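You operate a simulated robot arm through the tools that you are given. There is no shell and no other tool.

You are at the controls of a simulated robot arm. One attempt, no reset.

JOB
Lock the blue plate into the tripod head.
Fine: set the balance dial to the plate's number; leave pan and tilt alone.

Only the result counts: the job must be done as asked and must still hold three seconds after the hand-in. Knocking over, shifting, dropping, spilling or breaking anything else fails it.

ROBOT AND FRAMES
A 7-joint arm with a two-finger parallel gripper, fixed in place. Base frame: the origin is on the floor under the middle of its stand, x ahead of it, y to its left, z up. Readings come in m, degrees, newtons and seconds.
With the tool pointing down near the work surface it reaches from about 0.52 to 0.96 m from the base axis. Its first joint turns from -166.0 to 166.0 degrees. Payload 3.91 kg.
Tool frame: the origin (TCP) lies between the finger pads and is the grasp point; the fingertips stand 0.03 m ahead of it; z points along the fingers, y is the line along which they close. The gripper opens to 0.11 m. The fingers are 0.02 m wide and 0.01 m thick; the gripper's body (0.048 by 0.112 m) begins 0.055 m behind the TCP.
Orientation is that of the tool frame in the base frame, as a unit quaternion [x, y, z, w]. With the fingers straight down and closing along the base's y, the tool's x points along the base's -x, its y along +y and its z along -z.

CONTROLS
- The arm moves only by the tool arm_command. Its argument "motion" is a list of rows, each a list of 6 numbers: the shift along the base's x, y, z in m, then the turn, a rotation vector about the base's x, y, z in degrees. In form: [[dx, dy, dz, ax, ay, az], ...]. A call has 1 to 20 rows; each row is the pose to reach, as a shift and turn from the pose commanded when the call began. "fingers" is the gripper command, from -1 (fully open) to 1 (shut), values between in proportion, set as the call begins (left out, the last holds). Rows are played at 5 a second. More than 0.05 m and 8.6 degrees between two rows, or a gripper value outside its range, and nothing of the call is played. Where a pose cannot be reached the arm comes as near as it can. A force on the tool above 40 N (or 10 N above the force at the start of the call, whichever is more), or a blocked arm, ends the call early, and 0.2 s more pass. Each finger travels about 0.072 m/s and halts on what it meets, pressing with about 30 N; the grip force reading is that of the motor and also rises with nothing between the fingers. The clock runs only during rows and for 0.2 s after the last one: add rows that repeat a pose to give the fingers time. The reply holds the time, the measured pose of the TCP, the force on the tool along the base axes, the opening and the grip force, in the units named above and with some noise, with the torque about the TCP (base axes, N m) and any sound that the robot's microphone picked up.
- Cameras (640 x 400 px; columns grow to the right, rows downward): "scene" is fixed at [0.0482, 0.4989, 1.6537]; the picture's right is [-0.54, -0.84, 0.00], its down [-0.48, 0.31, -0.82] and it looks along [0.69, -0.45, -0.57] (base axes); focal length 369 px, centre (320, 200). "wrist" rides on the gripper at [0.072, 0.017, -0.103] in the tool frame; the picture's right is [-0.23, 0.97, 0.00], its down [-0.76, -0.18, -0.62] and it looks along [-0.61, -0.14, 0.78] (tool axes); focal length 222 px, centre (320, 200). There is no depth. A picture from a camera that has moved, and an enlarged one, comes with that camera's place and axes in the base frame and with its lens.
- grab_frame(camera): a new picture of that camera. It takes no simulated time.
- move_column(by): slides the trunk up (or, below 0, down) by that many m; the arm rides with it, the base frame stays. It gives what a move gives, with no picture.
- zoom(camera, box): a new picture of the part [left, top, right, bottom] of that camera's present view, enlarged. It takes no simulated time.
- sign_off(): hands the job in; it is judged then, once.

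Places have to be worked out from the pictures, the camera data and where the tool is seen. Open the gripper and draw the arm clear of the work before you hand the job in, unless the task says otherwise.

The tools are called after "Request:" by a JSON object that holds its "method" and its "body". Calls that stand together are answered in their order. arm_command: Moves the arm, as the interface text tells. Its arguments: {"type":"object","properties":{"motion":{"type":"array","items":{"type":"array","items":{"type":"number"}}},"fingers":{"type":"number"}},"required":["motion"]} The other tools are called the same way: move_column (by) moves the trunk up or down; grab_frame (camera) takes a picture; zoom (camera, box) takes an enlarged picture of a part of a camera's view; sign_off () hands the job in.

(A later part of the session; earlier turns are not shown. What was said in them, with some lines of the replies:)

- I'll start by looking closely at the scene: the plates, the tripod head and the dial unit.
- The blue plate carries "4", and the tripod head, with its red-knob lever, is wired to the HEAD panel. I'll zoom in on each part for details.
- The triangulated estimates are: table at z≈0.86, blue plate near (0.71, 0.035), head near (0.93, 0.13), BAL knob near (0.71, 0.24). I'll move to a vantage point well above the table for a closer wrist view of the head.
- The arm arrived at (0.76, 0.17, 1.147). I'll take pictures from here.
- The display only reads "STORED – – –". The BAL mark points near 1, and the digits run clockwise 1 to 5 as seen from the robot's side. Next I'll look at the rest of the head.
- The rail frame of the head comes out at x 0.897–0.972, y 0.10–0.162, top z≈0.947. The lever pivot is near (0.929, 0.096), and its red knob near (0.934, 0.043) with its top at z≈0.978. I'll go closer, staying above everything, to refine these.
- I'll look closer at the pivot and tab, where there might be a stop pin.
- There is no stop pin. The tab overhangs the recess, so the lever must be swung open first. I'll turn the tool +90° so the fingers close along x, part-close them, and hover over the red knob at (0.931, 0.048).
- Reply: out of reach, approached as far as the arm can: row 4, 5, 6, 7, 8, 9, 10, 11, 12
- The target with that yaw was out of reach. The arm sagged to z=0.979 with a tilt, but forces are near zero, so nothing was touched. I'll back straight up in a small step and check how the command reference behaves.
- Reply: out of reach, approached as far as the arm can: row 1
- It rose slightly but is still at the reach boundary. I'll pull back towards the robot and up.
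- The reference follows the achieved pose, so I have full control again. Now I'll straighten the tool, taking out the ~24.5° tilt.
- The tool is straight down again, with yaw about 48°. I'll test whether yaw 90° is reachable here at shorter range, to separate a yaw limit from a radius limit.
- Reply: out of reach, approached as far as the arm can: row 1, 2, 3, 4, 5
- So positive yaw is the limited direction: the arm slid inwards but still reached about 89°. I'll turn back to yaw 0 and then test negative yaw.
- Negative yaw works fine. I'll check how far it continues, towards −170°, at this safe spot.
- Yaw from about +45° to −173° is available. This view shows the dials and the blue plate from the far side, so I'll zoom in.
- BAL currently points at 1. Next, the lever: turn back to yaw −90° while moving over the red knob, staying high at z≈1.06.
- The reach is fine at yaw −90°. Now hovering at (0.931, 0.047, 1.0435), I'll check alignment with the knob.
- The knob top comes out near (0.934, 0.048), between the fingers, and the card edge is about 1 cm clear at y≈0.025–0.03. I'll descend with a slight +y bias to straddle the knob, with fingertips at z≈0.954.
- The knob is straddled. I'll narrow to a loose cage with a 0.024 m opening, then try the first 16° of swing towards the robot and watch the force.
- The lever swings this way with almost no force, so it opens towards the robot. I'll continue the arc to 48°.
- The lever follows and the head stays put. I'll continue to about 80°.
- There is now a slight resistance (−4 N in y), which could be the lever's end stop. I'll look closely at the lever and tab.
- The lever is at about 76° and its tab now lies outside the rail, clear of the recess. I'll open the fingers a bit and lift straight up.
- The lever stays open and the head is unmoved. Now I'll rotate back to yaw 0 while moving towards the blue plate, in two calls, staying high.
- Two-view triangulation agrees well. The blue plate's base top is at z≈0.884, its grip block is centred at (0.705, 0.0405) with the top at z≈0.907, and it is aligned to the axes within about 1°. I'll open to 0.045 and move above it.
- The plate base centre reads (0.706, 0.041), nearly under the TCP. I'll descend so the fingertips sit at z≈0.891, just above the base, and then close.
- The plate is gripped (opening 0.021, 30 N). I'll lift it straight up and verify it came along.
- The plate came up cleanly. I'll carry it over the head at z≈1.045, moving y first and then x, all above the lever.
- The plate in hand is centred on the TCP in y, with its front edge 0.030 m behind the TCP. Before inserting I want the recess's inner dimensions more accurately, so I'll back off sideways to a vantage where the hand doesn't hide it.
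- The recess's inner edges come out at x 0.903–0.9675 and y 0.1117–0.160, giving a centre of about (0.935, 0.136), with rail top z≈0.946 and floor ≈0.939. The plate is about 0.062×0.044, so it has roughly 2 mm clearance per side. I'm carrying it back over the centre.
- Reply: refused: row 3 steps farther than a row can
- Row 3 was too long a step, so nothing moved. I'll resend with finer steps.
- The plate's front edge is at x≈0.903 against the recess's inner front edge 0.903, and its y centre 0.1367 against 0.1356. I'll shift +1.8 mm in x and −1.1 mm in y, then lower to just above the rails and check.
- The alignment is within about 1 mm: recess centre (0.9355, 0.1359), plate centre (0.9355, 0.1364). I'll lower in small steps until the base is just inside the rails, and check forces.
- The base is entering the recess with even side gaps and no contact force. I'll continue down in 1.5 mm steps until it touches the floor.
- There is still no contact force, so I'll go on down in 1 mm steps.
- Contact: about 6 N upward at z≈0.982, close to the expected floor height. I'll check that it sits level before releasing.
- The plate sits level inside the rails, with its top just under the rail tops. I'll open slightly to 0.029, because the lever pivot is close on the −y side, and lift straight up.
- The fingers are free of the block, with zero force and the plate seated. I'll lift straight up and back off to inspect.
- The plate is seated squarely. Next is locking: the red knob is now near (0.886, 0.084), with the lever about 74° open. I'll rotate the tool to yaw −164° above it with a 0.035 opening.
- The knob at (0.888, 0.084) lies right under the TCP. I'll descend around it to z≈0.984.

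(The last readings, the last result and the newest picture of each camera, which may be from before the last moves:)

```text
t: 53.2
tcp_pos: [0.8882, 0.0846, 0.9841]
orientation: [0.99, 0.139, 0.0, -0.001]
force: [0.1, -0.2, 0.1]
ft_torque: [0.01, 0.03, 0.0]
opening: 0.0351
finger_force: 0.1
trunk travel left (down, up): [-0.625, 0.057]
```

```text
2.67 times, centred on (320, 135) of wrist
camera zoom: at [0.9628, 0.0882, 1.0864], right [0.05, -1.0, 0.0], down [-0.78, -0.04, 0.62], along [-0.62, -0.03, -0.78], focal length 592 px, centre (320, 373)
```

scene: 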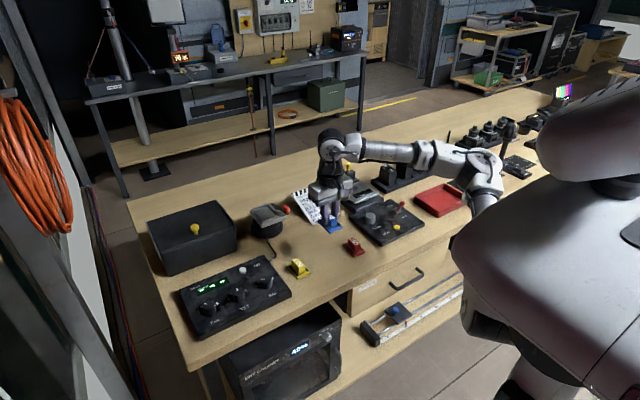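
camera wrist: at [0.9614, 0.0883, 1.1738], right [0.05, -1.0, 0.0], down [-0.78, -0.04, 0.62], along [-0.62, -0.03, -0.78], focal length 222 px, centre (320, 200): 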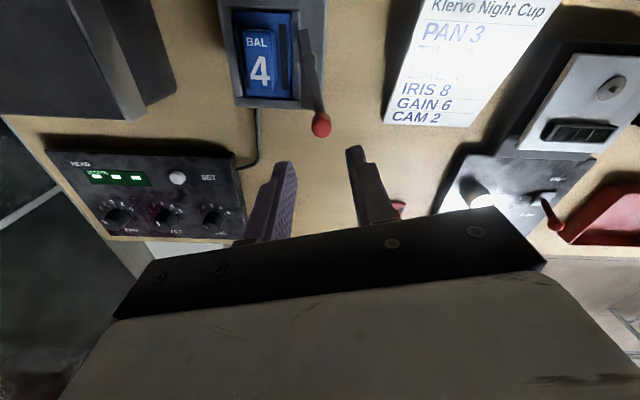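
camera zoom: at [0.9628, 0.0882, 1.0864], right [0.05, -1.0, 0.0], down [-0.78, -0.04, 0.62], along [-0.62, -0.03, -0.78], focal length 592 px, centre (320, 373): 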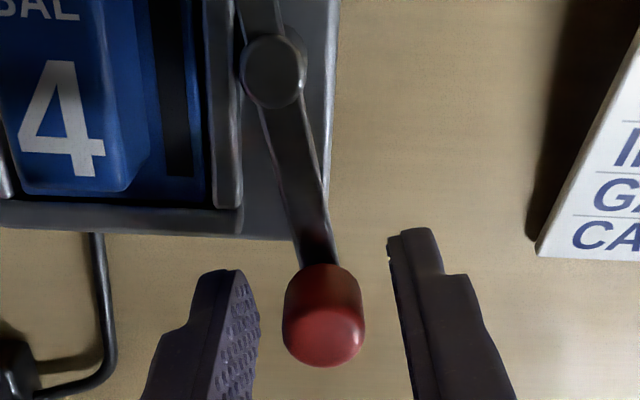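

I'm around the knob. I'll narrow to the 0.024 m cage and swing the lever back through the first 40° of closing.

Request:
{"method": "arm_command", "body": {"motion": [[0, 0, 0, 0, 0, 0], [0, 0, 0, 0, 0, 0]], "fingers": 0.5636}}

Request:
{"method": "arm_command", "body": {"motion": [[0.0023, -0.0058, 0, 0, 0, 8], [0.0053, -0.0111, 0, 0, 0, 16], [0.0091, -0.016, 0, 0, 0, 24], [0.0135, -0.0204, 0, 0, 0, 32], [0.0185, -0.0241, 0, 0, 0, 40]]}}

Request:
{"method": "zoom", "body": {"camera": "scene", "box": [232, 180, 328, 240]}}

Request:
{"method": "zoom", "body": {"camera": "wrist", "box": [200, 60, 440, 210]}}

```text
t: 53.8
tcp_pos: [0.8883, 0.0847, 0.9841]
orientation: [0.99, 0.139, -0.001, -0.001]
force: [-0.6, 0.1, -0.1]
ft_torque: [0.0, 0.01, 0.03]
opening: 0.0241
finger_force: 0.2
trunk travel left (down, up): [-0.625, 0.057]
```

```text
t: 55.0
tcp_pos: [0.9053, 0.0615, 0.9842]
orientation: [0.882, 0.472, -0.001, -0.001]
force: [-0.2, -1.2, 0.9]
ft_torque: [0.04, 0.0, -0.04]
opening: 0.0238
finger_force: 0.1
trunk travel left (down, up): [-0.625, 0.057]
```

```text
6.67 times, centred on (280, 210) of scene
camera zoom: at [0.0482, 0.4989, 1.6537], right [-0.54, -0.84, 0.0], down [-0.48, 0.31, -0.82], along [0.69, -0.45, -0.57], focal length 2458 px, centre (587, 133)
```

zoom: 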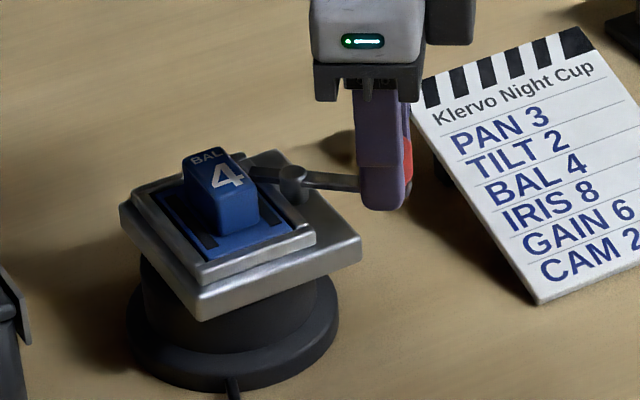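

```text
2.67 times, centred on (320, 135) of wrist
camera zoom: at [0.9606, 0.112, 1.0863], right [0.68, -0.73, 0.0], down [-0.57, -0.53, 0.62], along [-0.46, -0.43, -0.78], focal length 592 px, centre (320, 373)
```

zoom: 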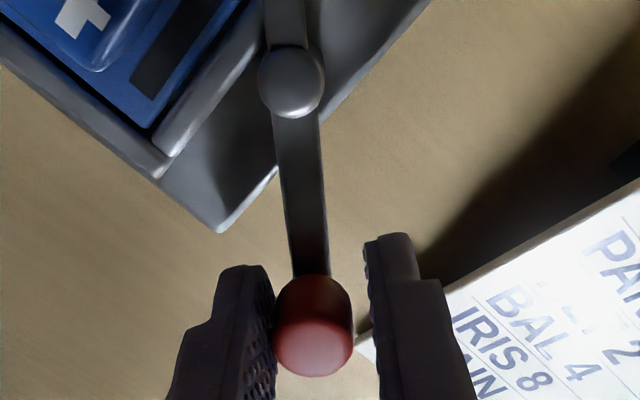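

It's moving smoothly. I'll continue closing to about 72° total, towards the original locked direction.

Request:
{"method": "arm_command", "body": {"motion": [[0.0055, -0.0029, 0, 0, 0, 8], [0.0113, -0.0051, 0, 0, 0, 16], [0.0173, -0.0064, 0, 0, 0, 24], [0.0235, -0.0069, 0, 0, 0, 32]]}}

Request:
{"method": "zoom", "body": {"camera": "scene", "box": [232, 180, 328, 240]}}

Request:
{"method": "zoom", "body": {"camera": "wrist", "box": [200, 60, 440, 210]}}

```text
t: 56.0
tcp_pos: [0.9285, 0.0537, 0.9842]
orientation: [0.718, 0.696, -0.001, -0.001]
force: [1.2, 0.2, 0.2]
ft_torque: [0.02, -0.03, -0.04]
opening: 0.0243
finger_force: 0.7
trunk travel left (down, up): [-0.625, 0.057]
```

```text
6.67 times, centred on (280, 210) of scene
camera zoom: at [0.0482, 0.4989, 1.6537], right [-0.54, -0.84, 0.0], down [-0.48, 0.31, -0.82], along [0.69, -0.45, -0.57], focal length 2458 px, centre (587, 133)
```

zoom: 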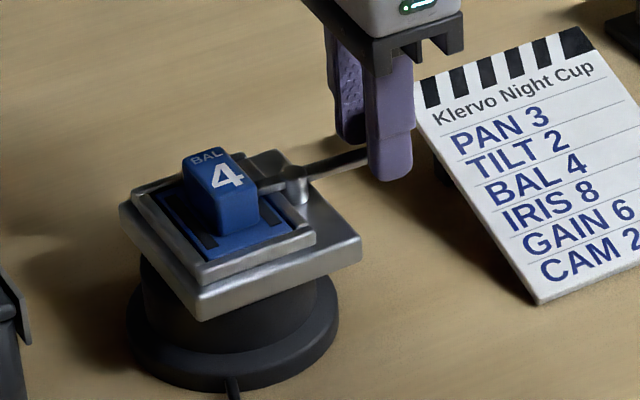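

```text
2.67 times, centred on (320, 135) of wrist
camera zoom: at [0.9487, 0.1271, 1.0862], right [0.97, -0.26, 0.0], down [-0.2, -0.75, 0.62], along [-0.16, -0.6, -0.78], focal length 592 px, centre (320, 373)
```

zoom: 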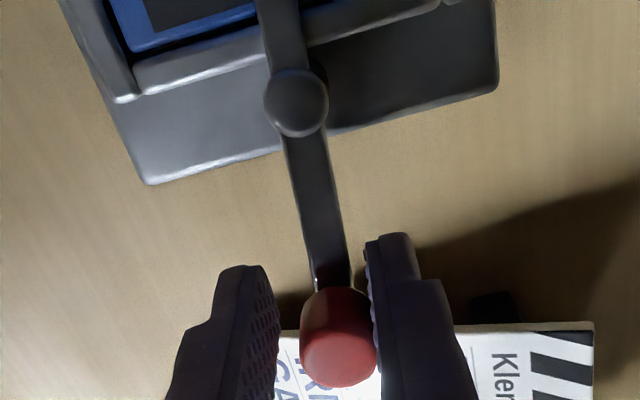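

The lever seems to have gone ahead of the pushing finger, near its original closed angle. I'll push gently a few mm more in +x to confirm it's at its stop, watching the force.

Request:
{"method": "arm_command", "body": {"motion": [[0.002, 0, 0, 0, 0, 0], [0.004, 0, 0, 0, 0, 0], [0.006, 0, 0, 0, 0, 0]]}}

Request:
{"method": "arm_command", "body": {"motion": [[0.001, 0, 0, 0, 0, 0], [0.002, 0, 0, 0, 0, 0], [0.003, 0, 0, 0, 0, 0]]}}

Request:
{"method": "zoom", "body": {"camera": "wrist", "box": [200, 60, 440, 210]}}

```text
t: 56.8
tcp_pos: [0.9349, 0.0536, 0.9831]
orientation: [0.72, 0.694, 0.0, 0.0]
force: [-0.2, 1.0, -0.1]
ft_torque: [-0.01, 0.0, 0.01]
opening: 0.024
finger_force: 0.2
trunk travel left (down, up): [-0.625, 0.057]
```

```text
t: 57.6
tcp_pos: [0.9388, 0.0538, 0.9837]
orientation: [0.719, 0.695, -0.002, 0.0]
force: [-1.3, -1.0, 0.0]
ft_torque: [-0.04, 0.03, 0.01]
opening: 0.0248
finger_force: 0.8
trunk travel left (down, up): [-0.625, 0.057]
```

```text
2.67 times, centred on (320, 135) of wrist
camera zoom: at [0.9581, 0.1259, 1.0865], right [0.97, -0.26, 0.0], down [-0.2, -0.75, 0.62], along [-0.16, -0.6, -0.78], focal length 592 px, centre (320, 373)
```

zoom: 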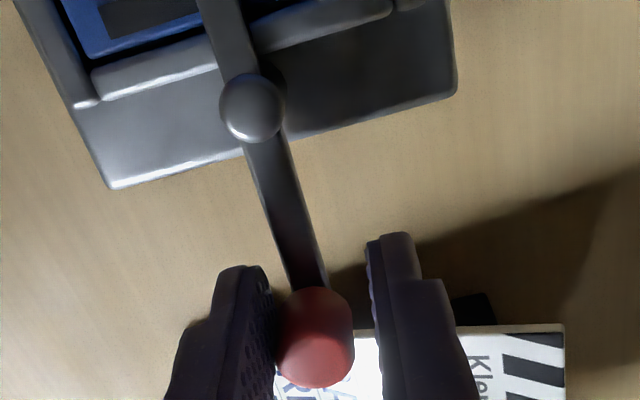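

The pushing finger is now touching, and the lever is at about 0°, which matches its original closed position. I'll push 2 mm more to feel for the stop.

Request:
{"method": "arm_command", "body": {"motion": [[0.001, 0, 0, 0, 0, 0], [0.002, 0, 0, 0, 0, 0], [0.002, 0, 0, 0, 0, 0]]}}

```text
t: 58.4
tcp_pos: [0.9402, 0.0529, 0.9838]
orientation: [0.719, 0.695, -0.001, 0.0]
force: [-8.2, -0.2, -0.2]
ft_torque: [0.02, 0.17, -0.05]
opening: 0.0278
finger_force: 4.5
trunk travel left (down, up): [-0.625, 0.057]
```

The reaction jumped to −8 N, so the lever is firmly against its closed stop. I'll back off 3 mm, open, and lift away straight up.

Request:
{"method": "arm_command", "body": {"motion": [[-0.002, 0, 0, 0, 0, 0], [-0.004, 0, 0, 0, 0, 0], [-0.005, 0, 0, 0, 0, 0]], "fingers": 0.364}}

Request:
{"method": "arm_command", "body": {"motion": [[0, 0, 0.02, 0, 0, 0], [0, 0, 0.05, 0, 0, 0], [0, 0, 0.09, 0, 0, 0], [-0.03, 0, 0.12, 0, 0, 0], [-0.06, 0, 0.14, 0, 0, 0], [-0.06, 0, 0.14, 0, 0, 0]]}}

Request:
{"method": "zoom", "body": {"camera": "scene", "box": [232, 180, 328, 240]}}

Request:
{"method": "zoom", "body": {"camera": "scene", "box": [250, 190, 298, 220]}}

Request:
{"method": "grab_frame", "body": {"camera": "wrist"}}

```text
t: 59.2
tcp_pos: [0.9365, 0.0547, 0.9837]
orientation: [0.719, 0.695, -0.001, 0.0]
force: [0.5, -0.3, 0.0]
ft_torque: [0.02, 0.01, -0.03]
opening: 0.0347
finger_force: 0.0
trunk travel left (down, up): [-0.625, 0.057]
```

```text
t: 60.6
tcp_pos: [0.8747, 0.0551, 1.1216]
orientation: [0.72, 0.694, -0.002, 0.001]
force: [-0.9, 0.2, -0.2]
ft_torque: [-0.01, 0.01, -0.01]
opening: 0.0349
finger_force: 0.0
trunk travel left (down, up): [-0.625, 0.057]
```

```text
6.67 times, centred on (280, 210) of scene
camera zoom: at [0.0482, 0.4989, 1.6537], right [-0.54, -0.84, 0.0], down [-0.48, 0.31, -0.82], along [0.69, -0.45, -0.57], focal length 2458 px, centre (587, 133)
```

zoom: 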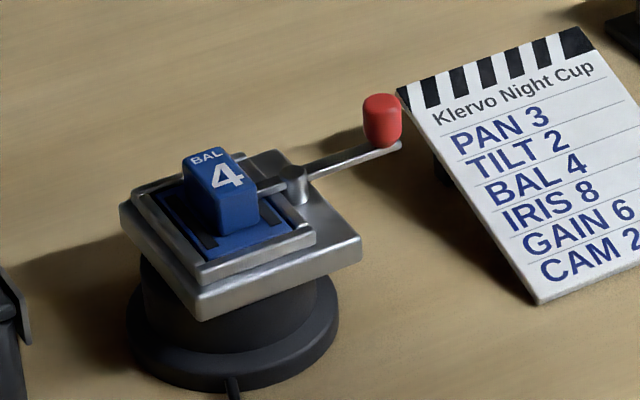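

```text
13.33 times, centred on (274, 205) of scene
camera zoom: at [0.0482, 0.4989, 1.6537], right [-0.54, -0.84, 0.0], down [-0.48, 0.31, -0.82], along [0.69, -0.45, -0.57], focal length 4916 px, centre (933, 133)
```

zoom: 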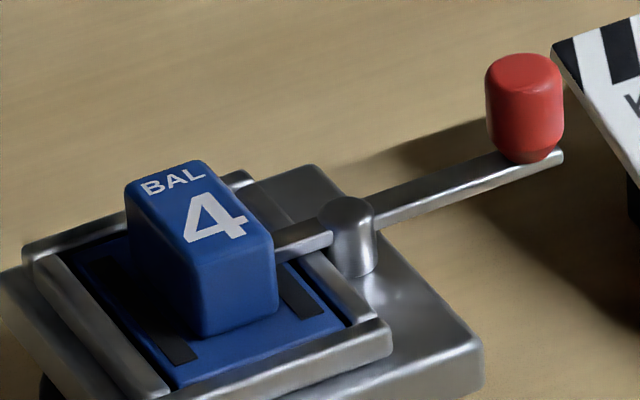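

```text
taken
camera wrist: at [0.8948, 0.127, 1.2245], right [0.97, -0.26, 0.0], down [-0.2, -0.75, 0.62], along [-0.16, -0.6, -0.78], focal length 222 px, centre (320, 200)
```

wrist: 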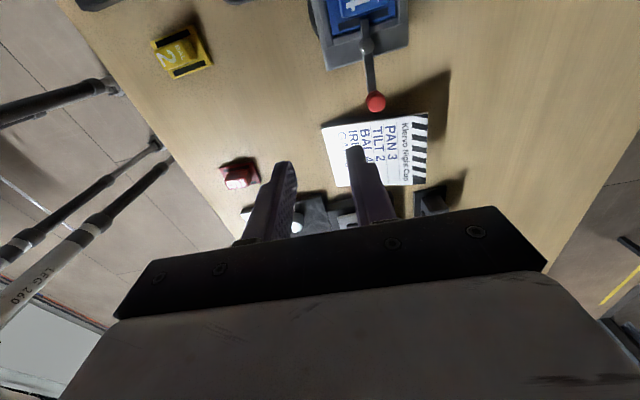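

The knob is back exactly at its original pixel position and the tab now lies over the plate, so the blue plate is locked in. Next is the BAL dial: rotate to yaw 0 and move to a viewing pose near it.

Request:
{"method": "arm_command", "body": {"motion": [[-0.021, 0.017, 0, 0, 0, 8.4], [-0.042, 0.034, 0, 0, 0, 16.8], [-0.063, 0.051, 0, 0, 0, 25.2], [-0.085, 0.067, 0, 0, 0, 33.6], [-0.106, 0.084, 0, 0, 0, 42], [-0.128, 0.101, -0.01, 0, 0, 50.4], [-0.149, 0.118, -0.02, 0, 0, 58.8], [-0.17, 0.135, -0.03, 0, 0, 67.2], [-0.192, 0.151, -0.04, 0, 0, 75.6], [-0.213, 0.168, -0.055, 0, 0, 84], [-0.2347, 0.185, -0.07, 0, 0, 92], [-0.2347, 0.185, -0.07, 0, 0, 92]]}}

Request:
{"method": "grab_frame", "body": {"camera": "wrist"}}

```text
t: 63.2
tcp_pos: [0.6403, 0.2377, 1.0536]
orientation: [-0.001, 1.0, -0.001, 0.001]
force: [0.1, -1.1, 0.8]
ft_torque: [0.03, -0.02, 0.01]
opening: 0.0349
finger_force: 0.0
trunk travel left (down, up): [-0.625, 0.057]
```

```text
taken
camera wrist: at [0.5678, 0.2557, 1.1554], right [0.23, 0.97, 0.0], down [0.76, -0.18, 0.62], along [0.61, -0.14, -0.78], focal length 222 px, centre (320, 200)
```

wrist: 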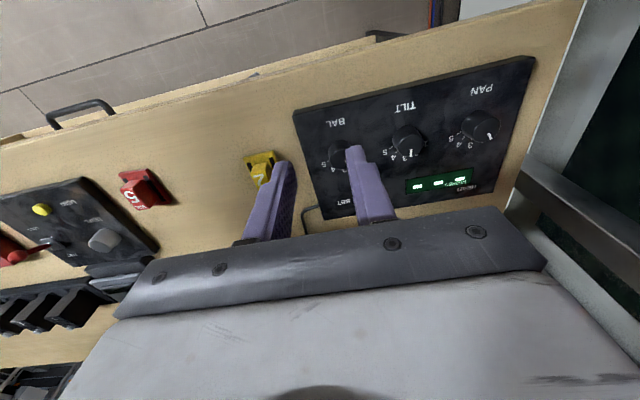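

Request:
{"method": "arm_command", "body": {"motion": [[0.025, 0.005, 0, 0, 0, 0], [0.05, 0.01, 0, 0, 0, 0], [0.05, 0.01, 0, 0, 0, 0]], "fingers": -0.1}}

Request:
{"method": "grab_frame", "body": {"camera": "wrist"}}

Request:
{"method": "zoom", "body": {"camera": "wrist", "box": [264, 70, 408, 160]}}

Request:
{"method": "zoom", "body": {"camera": "scene", "box": [176, 250, 296, 325]}}

```text
t: 64.0
tcp_pos: [0.6893, 0.2491, 1.0543]
orientation: [0.0, 1.0, -0.001, 0.001]
force: [-0.6, 0.7, 1.0]
ft_torque: [0.01, 0.0, 0.01]
opening: 0.0605
finger_force: 0.2
trunk travel left (down, up): [-0.625, 0.057]
```

```text
taken
camera wrist: at [0.6179, 0.2671, 1.1566], right [0.23, 0.97, 0.0], down [0.76, -0.18, 0.62], along [0.61, -0.14, -0.78], focal length 222 px, centre (320, 200)
```

wrist: 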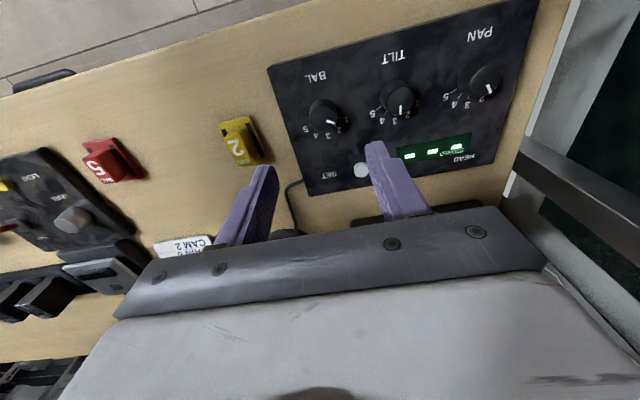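

```text
4.44 times, centred on (336, 115) of wrist
camera zoom: at [0.6179, 0.2671, 1.1566], right [0.23, 0.97, 0.0], down [0.76, -0.18, 0.62], along [0.61, -0.14, -0.78], focal length 987 px, centre (249, 578)
```

zoom: 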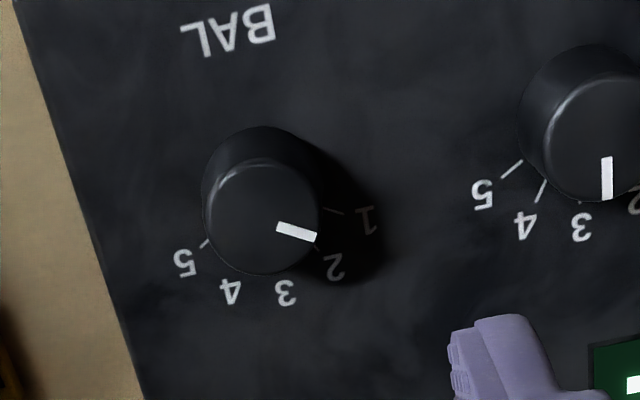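

```text
5.33 times, centred on (236, 288) of scene
camera zoom: at [0.0482, 0.4989, 1.6537], right [-0.54, -0.84, 0.0], down [-0.48, 0.31, -0.82], along [0.69, -0.45, -0.57], focal length 1966 px, centre (768, -267)
```

zoom: 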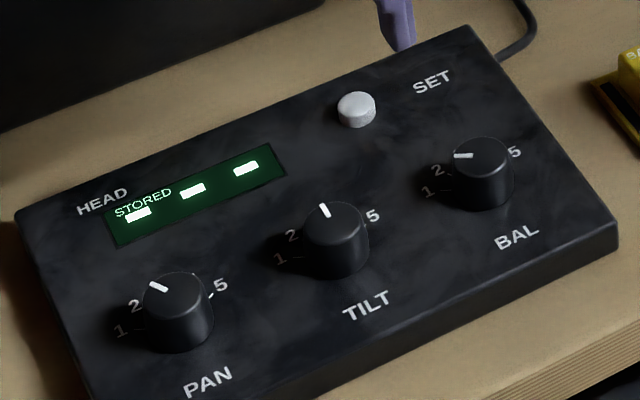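

The dial geometry is clear. The digits sit at ±60°, ±30° and 0° around the dial centre, about (0.696, 0.2525), and the mark points at +60°, which is "1". So "4" needs a 90° clockwise turn. I'll open to 0.05, move above the knob and refine heights.

Request:
{"method": "arm_command", "body": {"motion": [[0.003, 0.0015, -0.03, 0, 0, 0], [0.006, 0.003, -0.06, 0, 0, 0], [0.006, 0.003, -0.07, 0, 0, 0], [0.006, 0.003, -0.07, 0, 0, 0]], "fingers": 0.09}}

Request:
{"method": "grab_frame", "body": {"camera": "wrist"}}

Request:
{"method": "zoom", "body": {"camera": "wrist", "box": [240, 60, 400, 160]}}

Request:
{"method": "zoom", "body": {"camera": "scene", "box": [216, 240, 312, 300]}}

```text
t: 65.0
tcp_pos: [0.6975, 0.2501, 0.9856]
orientation: [0.0, 1.0, -0.001, 0.002]
force: [0.7, -0.2, 0.2]
ft_torque: [0.02, -0.01, 0.01]
opening: 0.0503
finger_force: 0.0
trunk travel left (down, up): [-0.625, 0.057]
```

```text
taken
camera wrist: at [0.6249, 0.2685, 1.0873], right [0.23, 0.97, 0.0], down [0.76, -0.18, 0.62], along [0.61, -0.14, -0.78], focal length 222 px, centre (320, 200)
```

wrist: 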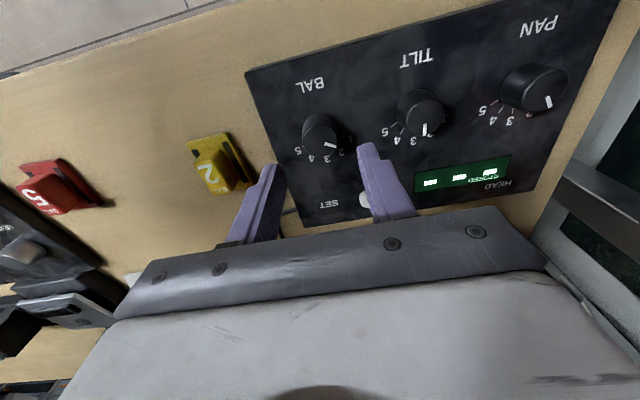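

```text
4.00 times, centred on (320, 110) of wrist
camera zoom: at [0.6249, 0.2685, 1.0873], right [0.23, 0.97, 0.0], down [0.76, -0.18, 0.62], along [0.61, -0.14, -0.78], focal length 888 px, centre (320, 560)
```

zoom: 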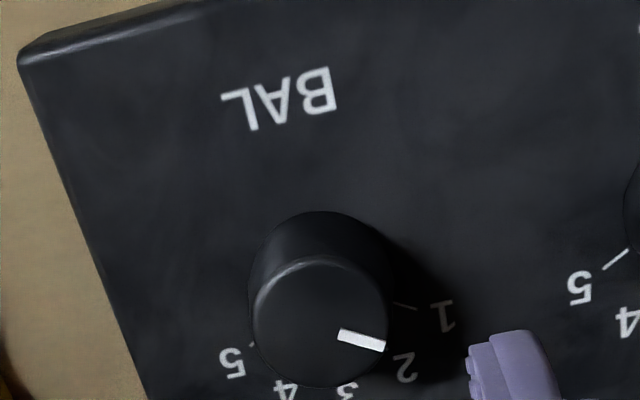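

```text
6.67 times, centred on (264, 270) of scene
camera zoom: at [0.0482, 0.4989, 1.6537], right [-0.54, -0.84, 0.0], down [-0.48, 0.31, -0.82], along [0.69, -0.45, -0.57], focal length 2458 px, centre (693, -267)
```

zoom: 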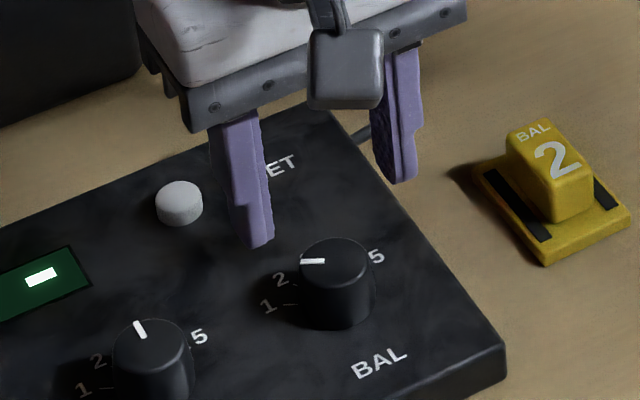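

The refined figures are: knob top centre (0.6945, 0.2523, 0.923) and panel surface z≈0.900. I'll centre on it and descend so the fingertips stop at about 0.905, then check clearance.

Request:
{"method": "arm_command", "body": {"motion": [[-0.003, 0.002, -0.01, 0, 0, 0], [-0.003, 0.002, -0.025, 0, 0, 0], [-0.003, 0.002, -0.04, 0, 0, 0], [-0.003, 0.002, -0.05, 0, 0, 0], [-0.003, 0.002, -0.05, 0, 0, 0]]}}

Request:
{"method": "grab_frame", "body": {"camera": "wrist"}}

Request:
{"method": "zoom", "body": {"camera": "scene", "box": [216, 240, 312, 300]}}

```text
t: 66.2
tcp_pos: [0.6926, 0.2536, 0.9356]
orientation: [0.001, 1.0, -0.001, 0.001]
force: [-0.6, -0.5, 0.0]
ft_torque: [-0.01, -0.04, -0.02]
opening: 0.0501
finger_force: 0.0
trunk travel left (down, up): [-0.625, 0.057]
```

```text
taken
camera wrist: at [0.6211, 0.2711, 1.0375], right [0.23, 0.97, 0.0], down [0.76, -0.18, 0.62], along [0.61, -0.14, -0.78], focal length 222 px, centre (320, 200)
```

wrist: 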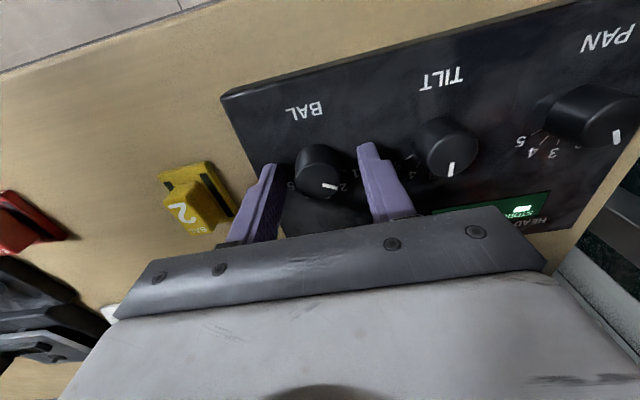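

```text
6.67 times, centred on (264, 270) of scene
camera zoom: at [0.0482, 0.4989, 1.6537], right [-0.54, -0.84, 0.0], down [-0.48, 0.31, -0.82], along [0.69, -0.45, -0.57], focal length 2458 px, centre (693, -267)
```

zoom: 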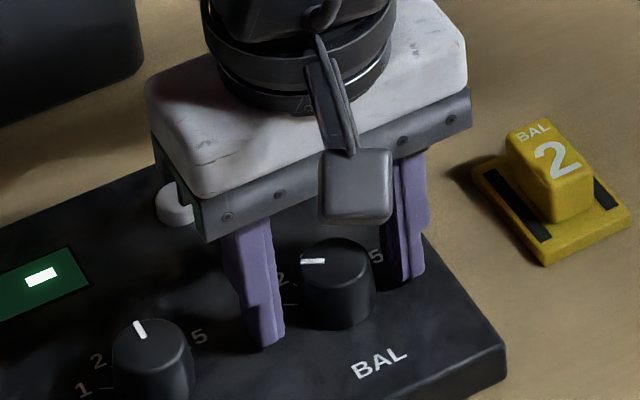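

Request:
{"method": "zoom", "body": {"camera": "wrist", "box": [240, 120, 400, 220]}}

```text
4.00 times, centred on (320, 170) of wrist
camera zoom: at [0.6211, 0.2711, 1.0375], right [0.23, 0.97, 0.0], down [0.76, -0.18, 0.62], along [0.61, -0.14, -0.78], focal length 888 px, centre (320, 320)
```

zoom: 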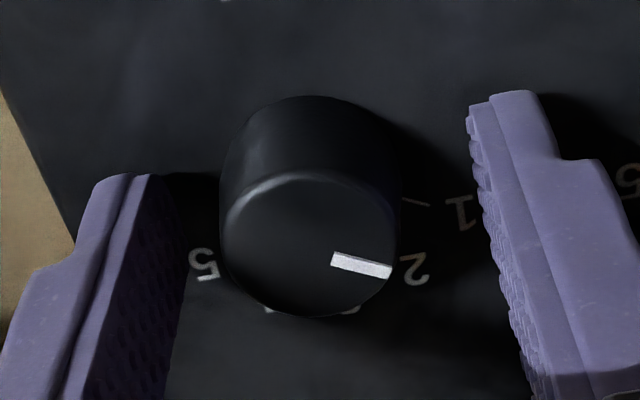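

The knob axis is measured at (0.695, 0.2522). I'll nudge the TCP by +2 mm x and −1.5 mm y to be on the axis, then close on the knob.

Request:
{"method": "arm_command", "body": {"motion": [[0.002, -0.0015, 0, 0, 0, 0], [0.002, -0.0015, 0, 0, 0, 0]]}}

Request:
{"method": "arm_command", "body": {"motion": [[0, 0, 0, 0, 0, 0], [0, 0, 0, 0, 0, 0], [0, 0, 0, 0, 0, 0], [0, 0, 0, 0, 0, 0]], "fingers": 1}}

Request:
{"method": "zoom", "body": {"camera": "wrist", "box": [240, 120, 400, 220]}}

```text
t: 66.8
tcp_pos: [0.6954, 0.2528, 0.9355]
orientation: [0.0, 1.0, -0.001, 0.001]
force: [0.6, 0.5, -0.1]
ft_torque: [0.0, 0.03, 0.0]
opening: 0.0497
finger_force: 0.1
trunk travel left (down, up): [-0.625, 0.057]
```

```text
t: 67.8
tcp_pos: [0.6953, 0.2522, 0.9353]
orientation: [0.0, 1.0, -0.001, 0.001]
force: [-0.3, -3.2, -0.2]
ft_torque: [-0.14, 0.04, -0.03]
opening: 0.0291
finger_force: 45.1
trunk travel left (down, up): [-0.625, 0.057]
```

```text
4.00 times, centred on (320, 170) of wrist
camera zoom: at [0.6232, 0.2693, 1.0375], right [0.23, 0.97, 0.0], down [0.76, -0.18, 0.62], along [0.61, -0.14, -0.78], focal length 888 px, centre (320, 320)
```

zoom: 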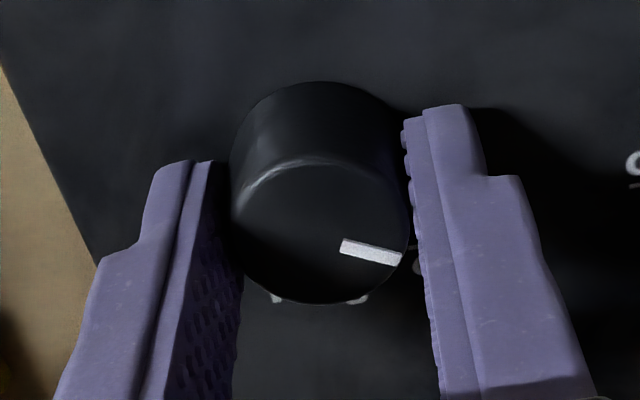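

Gripped with opening 0.029 and low side force. I'll start turning clockwise, 24° first, and watch the torque.

Request:
{"method": "arm_command", "body": {"motion": [[0, 0, 0, 0, 0, -6], [0, 0, 0, 0, 0, -12], [0, 0, 0, 0, 0, -18], [0, 0, 0, 0, 0, -24]]}}

Request:
{"method": "zoom", "body": {"camera": "wrist", "box": [240, 120, 400, 220]}}

Request:
{"method": "zoom", "body": {"camera": "scene", "box": [216, 240, 312, 300]}}

```text
t: 68.8
tcp_pos: [0.6958, 0.2526, 0.9355]
orientation: [0.208, 0.978, 0.0, 0.001]
force: [-0.3, -6.0, 6.4]
ft_torque: [-0.09, 0.55, -0.03]
opening: 0.029
finger_force: 45.2
trunk travel left (down, up): [-0.625, 0.057]
```

```text
4.00 times, centred on (320, 170) of wrist
camera zoom: at [0.6363, 0.2972, 1.0375], right [0.61, 0.8, 0.0], down [0.62, -0.47, 0.62], along [0.5, -0.38, -0.78], focal length 888 px, centre (320, 320)
```

zoom: 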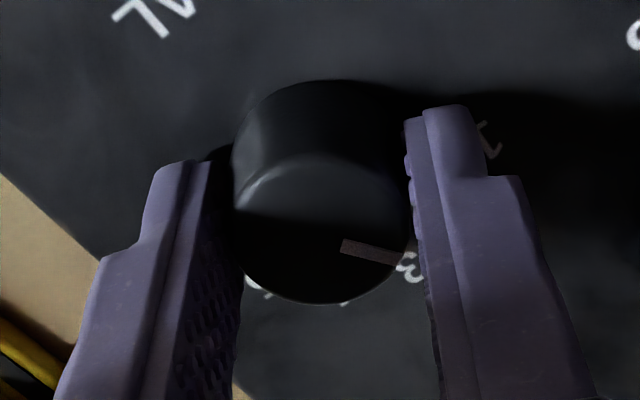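

```text
6.67 times, centred on (264, 270) of scene
camera zoom: at [0.0482, 0.4989, 1.6537], right [-0.54, -0.84, 0.0], down [-0.48, 0.31, -0.82], along [0.69, -0.45, -0.57], focal length 2458 px, centre (693, -267)
```

zoom: 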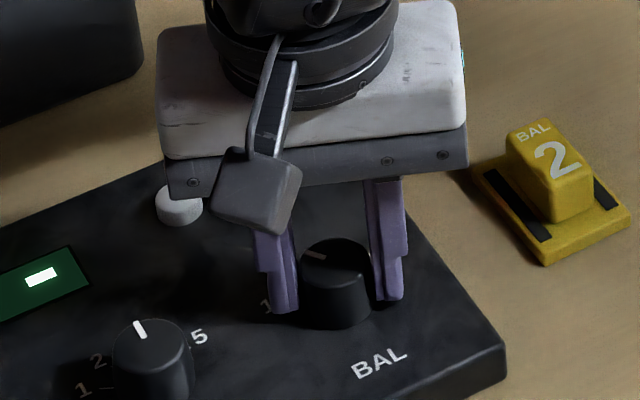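

The dial turns with the gripper, with the mark fixed relative to the fingers and modest forces. I'll continue the remaining 66°.

Request:
{"method": "arm_command", "body": {"motion": [[0, 0, 0, 0, 0, -6.6], [0, 0, 0, 0, 0, -13.2], [0, 0, 0, 0, 0, -19.8], [0, 0, 0, 0, 0, -26.4], [0, 0, 0, 0, 0, -33]]}}

Request:
{"method": "arm_command", "body": {"motion": [[0, 0, 0, 0, 0, -6.6], [0, 0, 0, 0, 0, -13.2], [0, 0, 0, 0, 0, -19.8], [0, 0, 0, 0, 0, -26.4], [0, 0, 0, 0, 0, -33], [0, 0, 0, 0, 0, -33]]}}

Request:
{"method": "zoom", "body": {"camera": "wrist", "box": [240, 120, 400, 220]}}

Request:
{"method": "zoom", "body": {"camera": "scene", "box": [216, 240, 312, 300]}}

```text
t: 70.0
tcp_pos: [0.6947, 0.2508, 0.9356]
orientation: [0.478, 0.878, -0.001, 0.0]
force: [-6.0, -9.9, 8.0]
ft_torque: [-0.47, 0.09, -0.01]
opening: 0.0292
finger_force: 44.9
trunk travel left (down, up): [-0.625, 0.057]
```

```text
t: 71.4
tcp_pos: [0.6959, 0.2513, 0.9347]
orientation: [0.707, 0.707, 0.0, 0.0]
force: [-1.6, -12.6, 8.9]
ft_torque: [-0.54, 0.04, 0.0]
opening: 0.0294
finger_force: 44.9
trunk travel left (down, up): [-0.625, 0.057]
```

```text
4.00 times, centred on (320, 170) of wrist
camera zoom: at [0.7123, 0.3242, 1.0376], right [0.97, -0.23, 0.0], down [-0.18, -0.76, 0.62], along [-0.14, -0.61, -0.78], focal length 888 px, centre (320, 320)
```

zoom: 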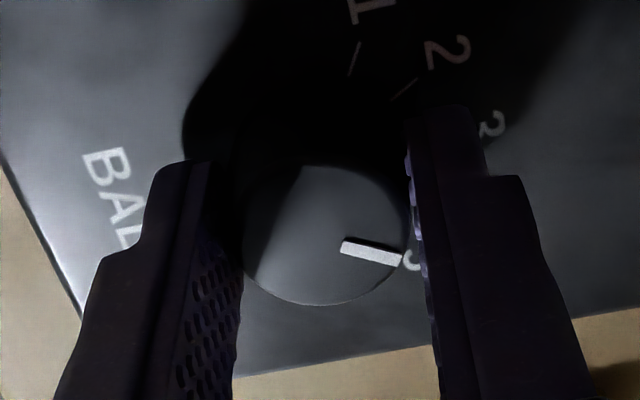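

```text
6.67 times, centred on (264, 270) of scene
camera zoom: at [0.0482, 0.4989, 1.6537], right [-0.54, -0.84, 0.0], down [-0.48, 0.31, -0.82], along [0.69, -0.45, -0.57], focal length 2458 px, centre (693, -267)
```

zoom: 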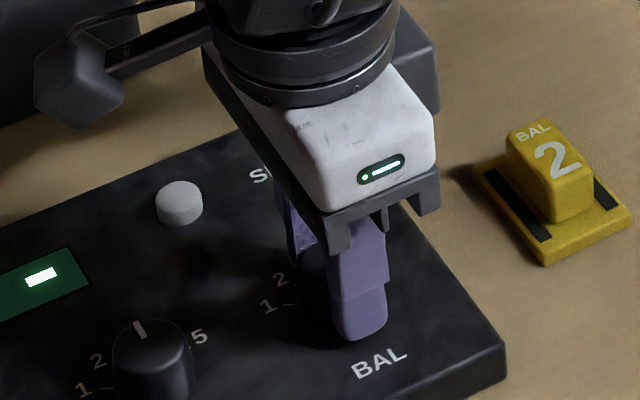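

The tool has turned the full 90°, with the mark still fixed relative to the pads. I'll release, lift clear and inspect where the mark points.

Request:
{"method": "arm_command", "body": {"motion": [[0, 0, 0, 0, 0, 0], [0, 0, 0, 0, 0, 0], [0, 0, 0, 0, 0, 0]], "fingers": 0.09}}

Request:
{"method": "arm_command", "body": {"motion": [[0, 0, 0.015, 0, 0, 0], [0, 0, 0.04, 0, 0, 0], [0, 0, 0.07, 0, 0, 0], [0, 0, 0.11, 0, 0, 0], [0, 0.0, 0.12, 0, 0, 0]]}}

Request:
{"method": "grab_frame", "body": {"camera": "wrist"}}

Request:
{"method": "zoom", "body": {"camera": "scene", "box": [176, 250, 296, 325]}}

```text
t: 72.2
tcp_pos: [0.6955, 0.2517, 0.9355]
orientation: [0.708, 0.707, 0.0, 0.0]
force: [0.2, -0.7, 0.2]
ft_torque: [0.0, 0.01, 0.0]
opening: 0.0504
finger_force: 0.1
trunk travel left (down, up): [-0.625, 0.057]
```

```text
t: 73.4
tcp_pos: [0.6975, 0.251, 1.0553]
orientation: [0.707, 0.707, -0.001, 0.0]
force: [0.4, 0.1, 0.2]
ft_torque: [-0.01, 0.01, 0.0]
opening: 0.0499
finger_force: 0.0
trunk travel left (down, up): [-0.625, 0.057]
```

```text
taken
camera wrist: at [0.7133, 0.3246, 1.1571], right [0.97, -0.23, 0.0], down [-0.18, -0.76, 0.62], along [-0.14, -0.61, -0.78], focal length 222 px, centre (320, 200)
```

wrist: 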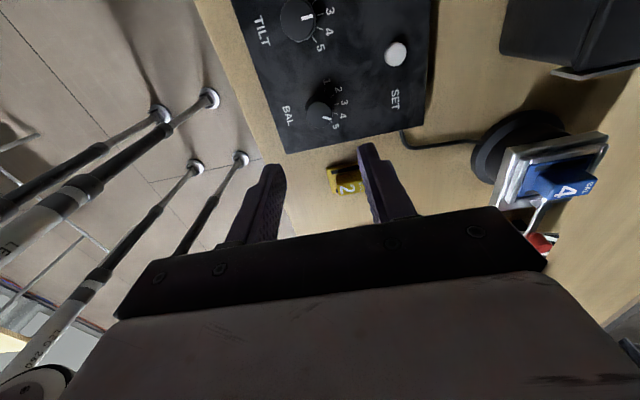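

```text
5.33 times, centred on (236, 288) of scene
camera zoom: at [0.0482, 0.4989, 1.6537], right [-0.54, -0.84, 0.0], down [-0.48, 0.31, -0.82], along [0.69, -0.45, -0.57], focal length 1966 px, centre (768, -267)
```

zoom: 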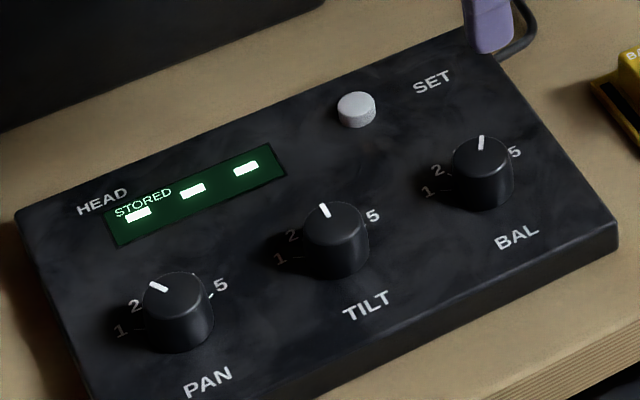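

Request:
{"method": "zoom", "body": {"camera": "wrist", "box": [270, 65, 390, 140]}}

```text
5.33 times, centred on (330, 102) of wrist
camera zoom: at [0.7133, 0.3246, 1.1571], right [0.97, -0.23, 0.0], down [-0.18, -0.76, 0.62], along [-0.14, -0.61, -0.78], focal length 1185 px, centre (267, 720)
```

zoom: 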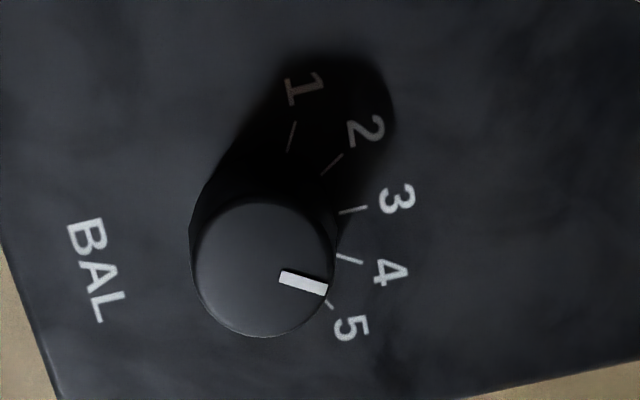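

The mark now points at −30.7° with the "4" tick at about −29°, so the dial reads 4. PAN, TILT and the display are unchanged. I'll open the gripper fully and withdraw up and back, clear of the work.

Request:
{"method": "arm_command", "body": {"motion": [[0, 0, 0.03, 0, 0, 0], [0, 0, 0.07, 0, 0, 0], [-0.02, -0.01, 0.11, 0, 0, 8.4], [-0.04, -0.03, 0.13, 0, 0, 16.8], [-0.06, -0.05, 0.15, 0, 0, 25.2], [-0.08, -0.07, 0.16, 0, 0, 33.6], [-0.1, -0.09, 0.17, 0, 0, 42], [-0.12, -0.11, 0.175, 0, 0, 50.4], [-0.135, -0.13, 0.175, 0, 0, 58.8], [-0.15, -0.15, 0.175, 0, 0, 67.2], [-0.16, -0.16, 0.175, 0, 0, 75.6], [-0.17, -0.17, 0.175, 0, 0, 84], [-0.17, -0.17, 0.175, 0, 0, 90]], "fingers": -1}}

Request:
{"method": "grab_frame", "body": {"camera": "scene"}}

Request:
{"method": "grab_frame", "body": {"camera": "wrist"}}

Request:
{"method": "zoom", "body": {"camera": "scene", "box": [232, 180, 328, 240]}}

Request:
{"method": "zoom", "body": {"camera": "scene", "box": [176, 250, 296, 325]}}

```text
t: 76.2
tcp_pos: [0.5259, 0.0823, 1.2294]
orientation: [-0.002, 1.0, -0.001, 0.0]
force: [-0.5, -0.1, -0.1]
ft_torque: [-0.02, 0.01, -0.01]
opening: 0.1097
finger_force: 0.1
trunk travel left (down, up): [-0.625, 0.057]
```

```text
taken
```

scene: 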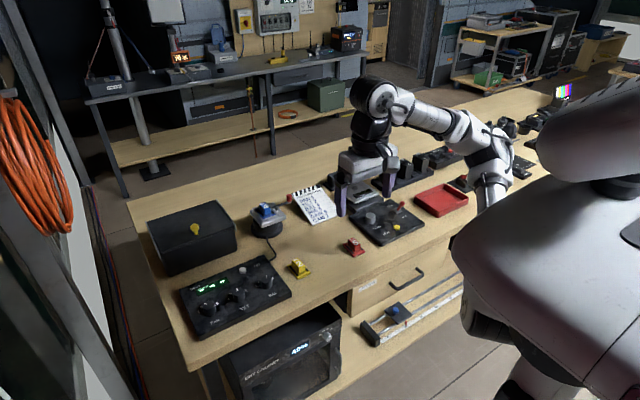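

```text
taken
camera wrist: at [0.453, 0.0992, 1.3323], right [0.22, 0.97, 0.0], down [0.76, -0.17, 0.62], along [0.61, -0.14, -0.78], focal length 222 px, centre (320, 200)
```

wrist: 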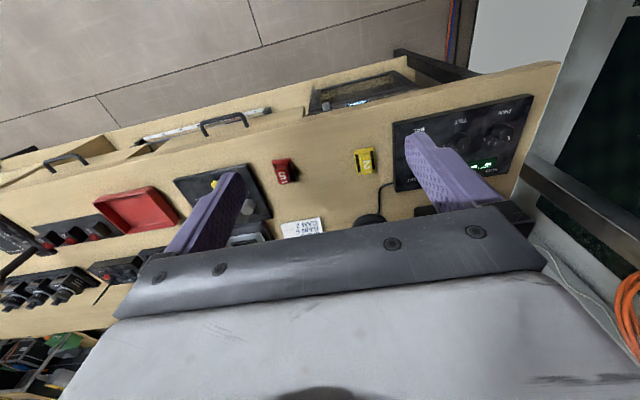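

```text
6.67 times, centred on (280, 210) of scene
camera zoom: at [0.0482, 0.4989, 1.6537], right [-0.54, -0.84, 0.0], down [-0.48, 0.31, -0.82], along [0.69, -0.45, -0.57], focal length 2458 px, centre (587, 133)
```

zoom: 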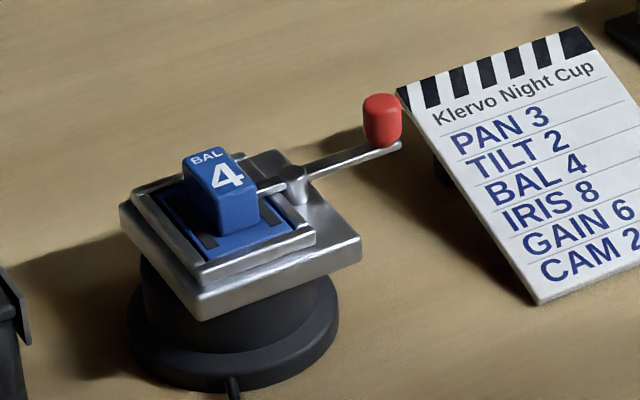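

```text
5.33 times, centred on (236, 288) of scene
camera zoom: at [0.0482, 0.4989, 1.6537], right [-0.54, -0.84, 0.0], down [-0.48, 0.31, -0.82], along [0.69, -0.45, -0.57], focal length 1966 px, centre (768, -267)
```

zoom: 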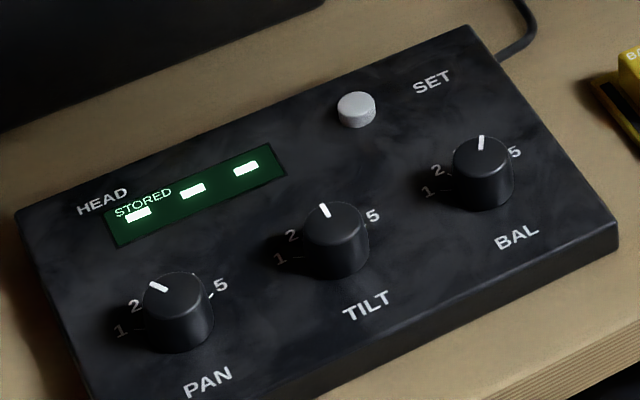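

The final pictures show the blue plate seated with the lever closed over it, BAL at 4, and PAN, TILT and everything else where they were. The gripper is open and the arm is clear. SET was not asked for, so I left it alone. I'm handing in.

Request:
{"method": "sign_off", "body": {}}

```text
The job is handed in.
```

The blue plate is locked into the tripod head and the balance dial is set to 4, the number on the plate. I have handed the job in; the hand-in reply gave no verdict.

- **Plate:** it sits level inside the rails. The lever is back at its original closed position, with its tab over the plate. When I pushed the lever further it met a firm stop.
- **Balance dial:** I turned it from 1 to 4. The mark lines up with the "4" tick to within about 2°.
- **Pan and tilt:** both dials look the same in the pictures before and after.
- **SET button:** I did not press it, because the job only asked for the dial to be set. The "STORED" display still shows dashes.
- **Everything else:** nothing else appears moved in the last pictures. The gripper is open and the arm is drawn back close to its starting pose.
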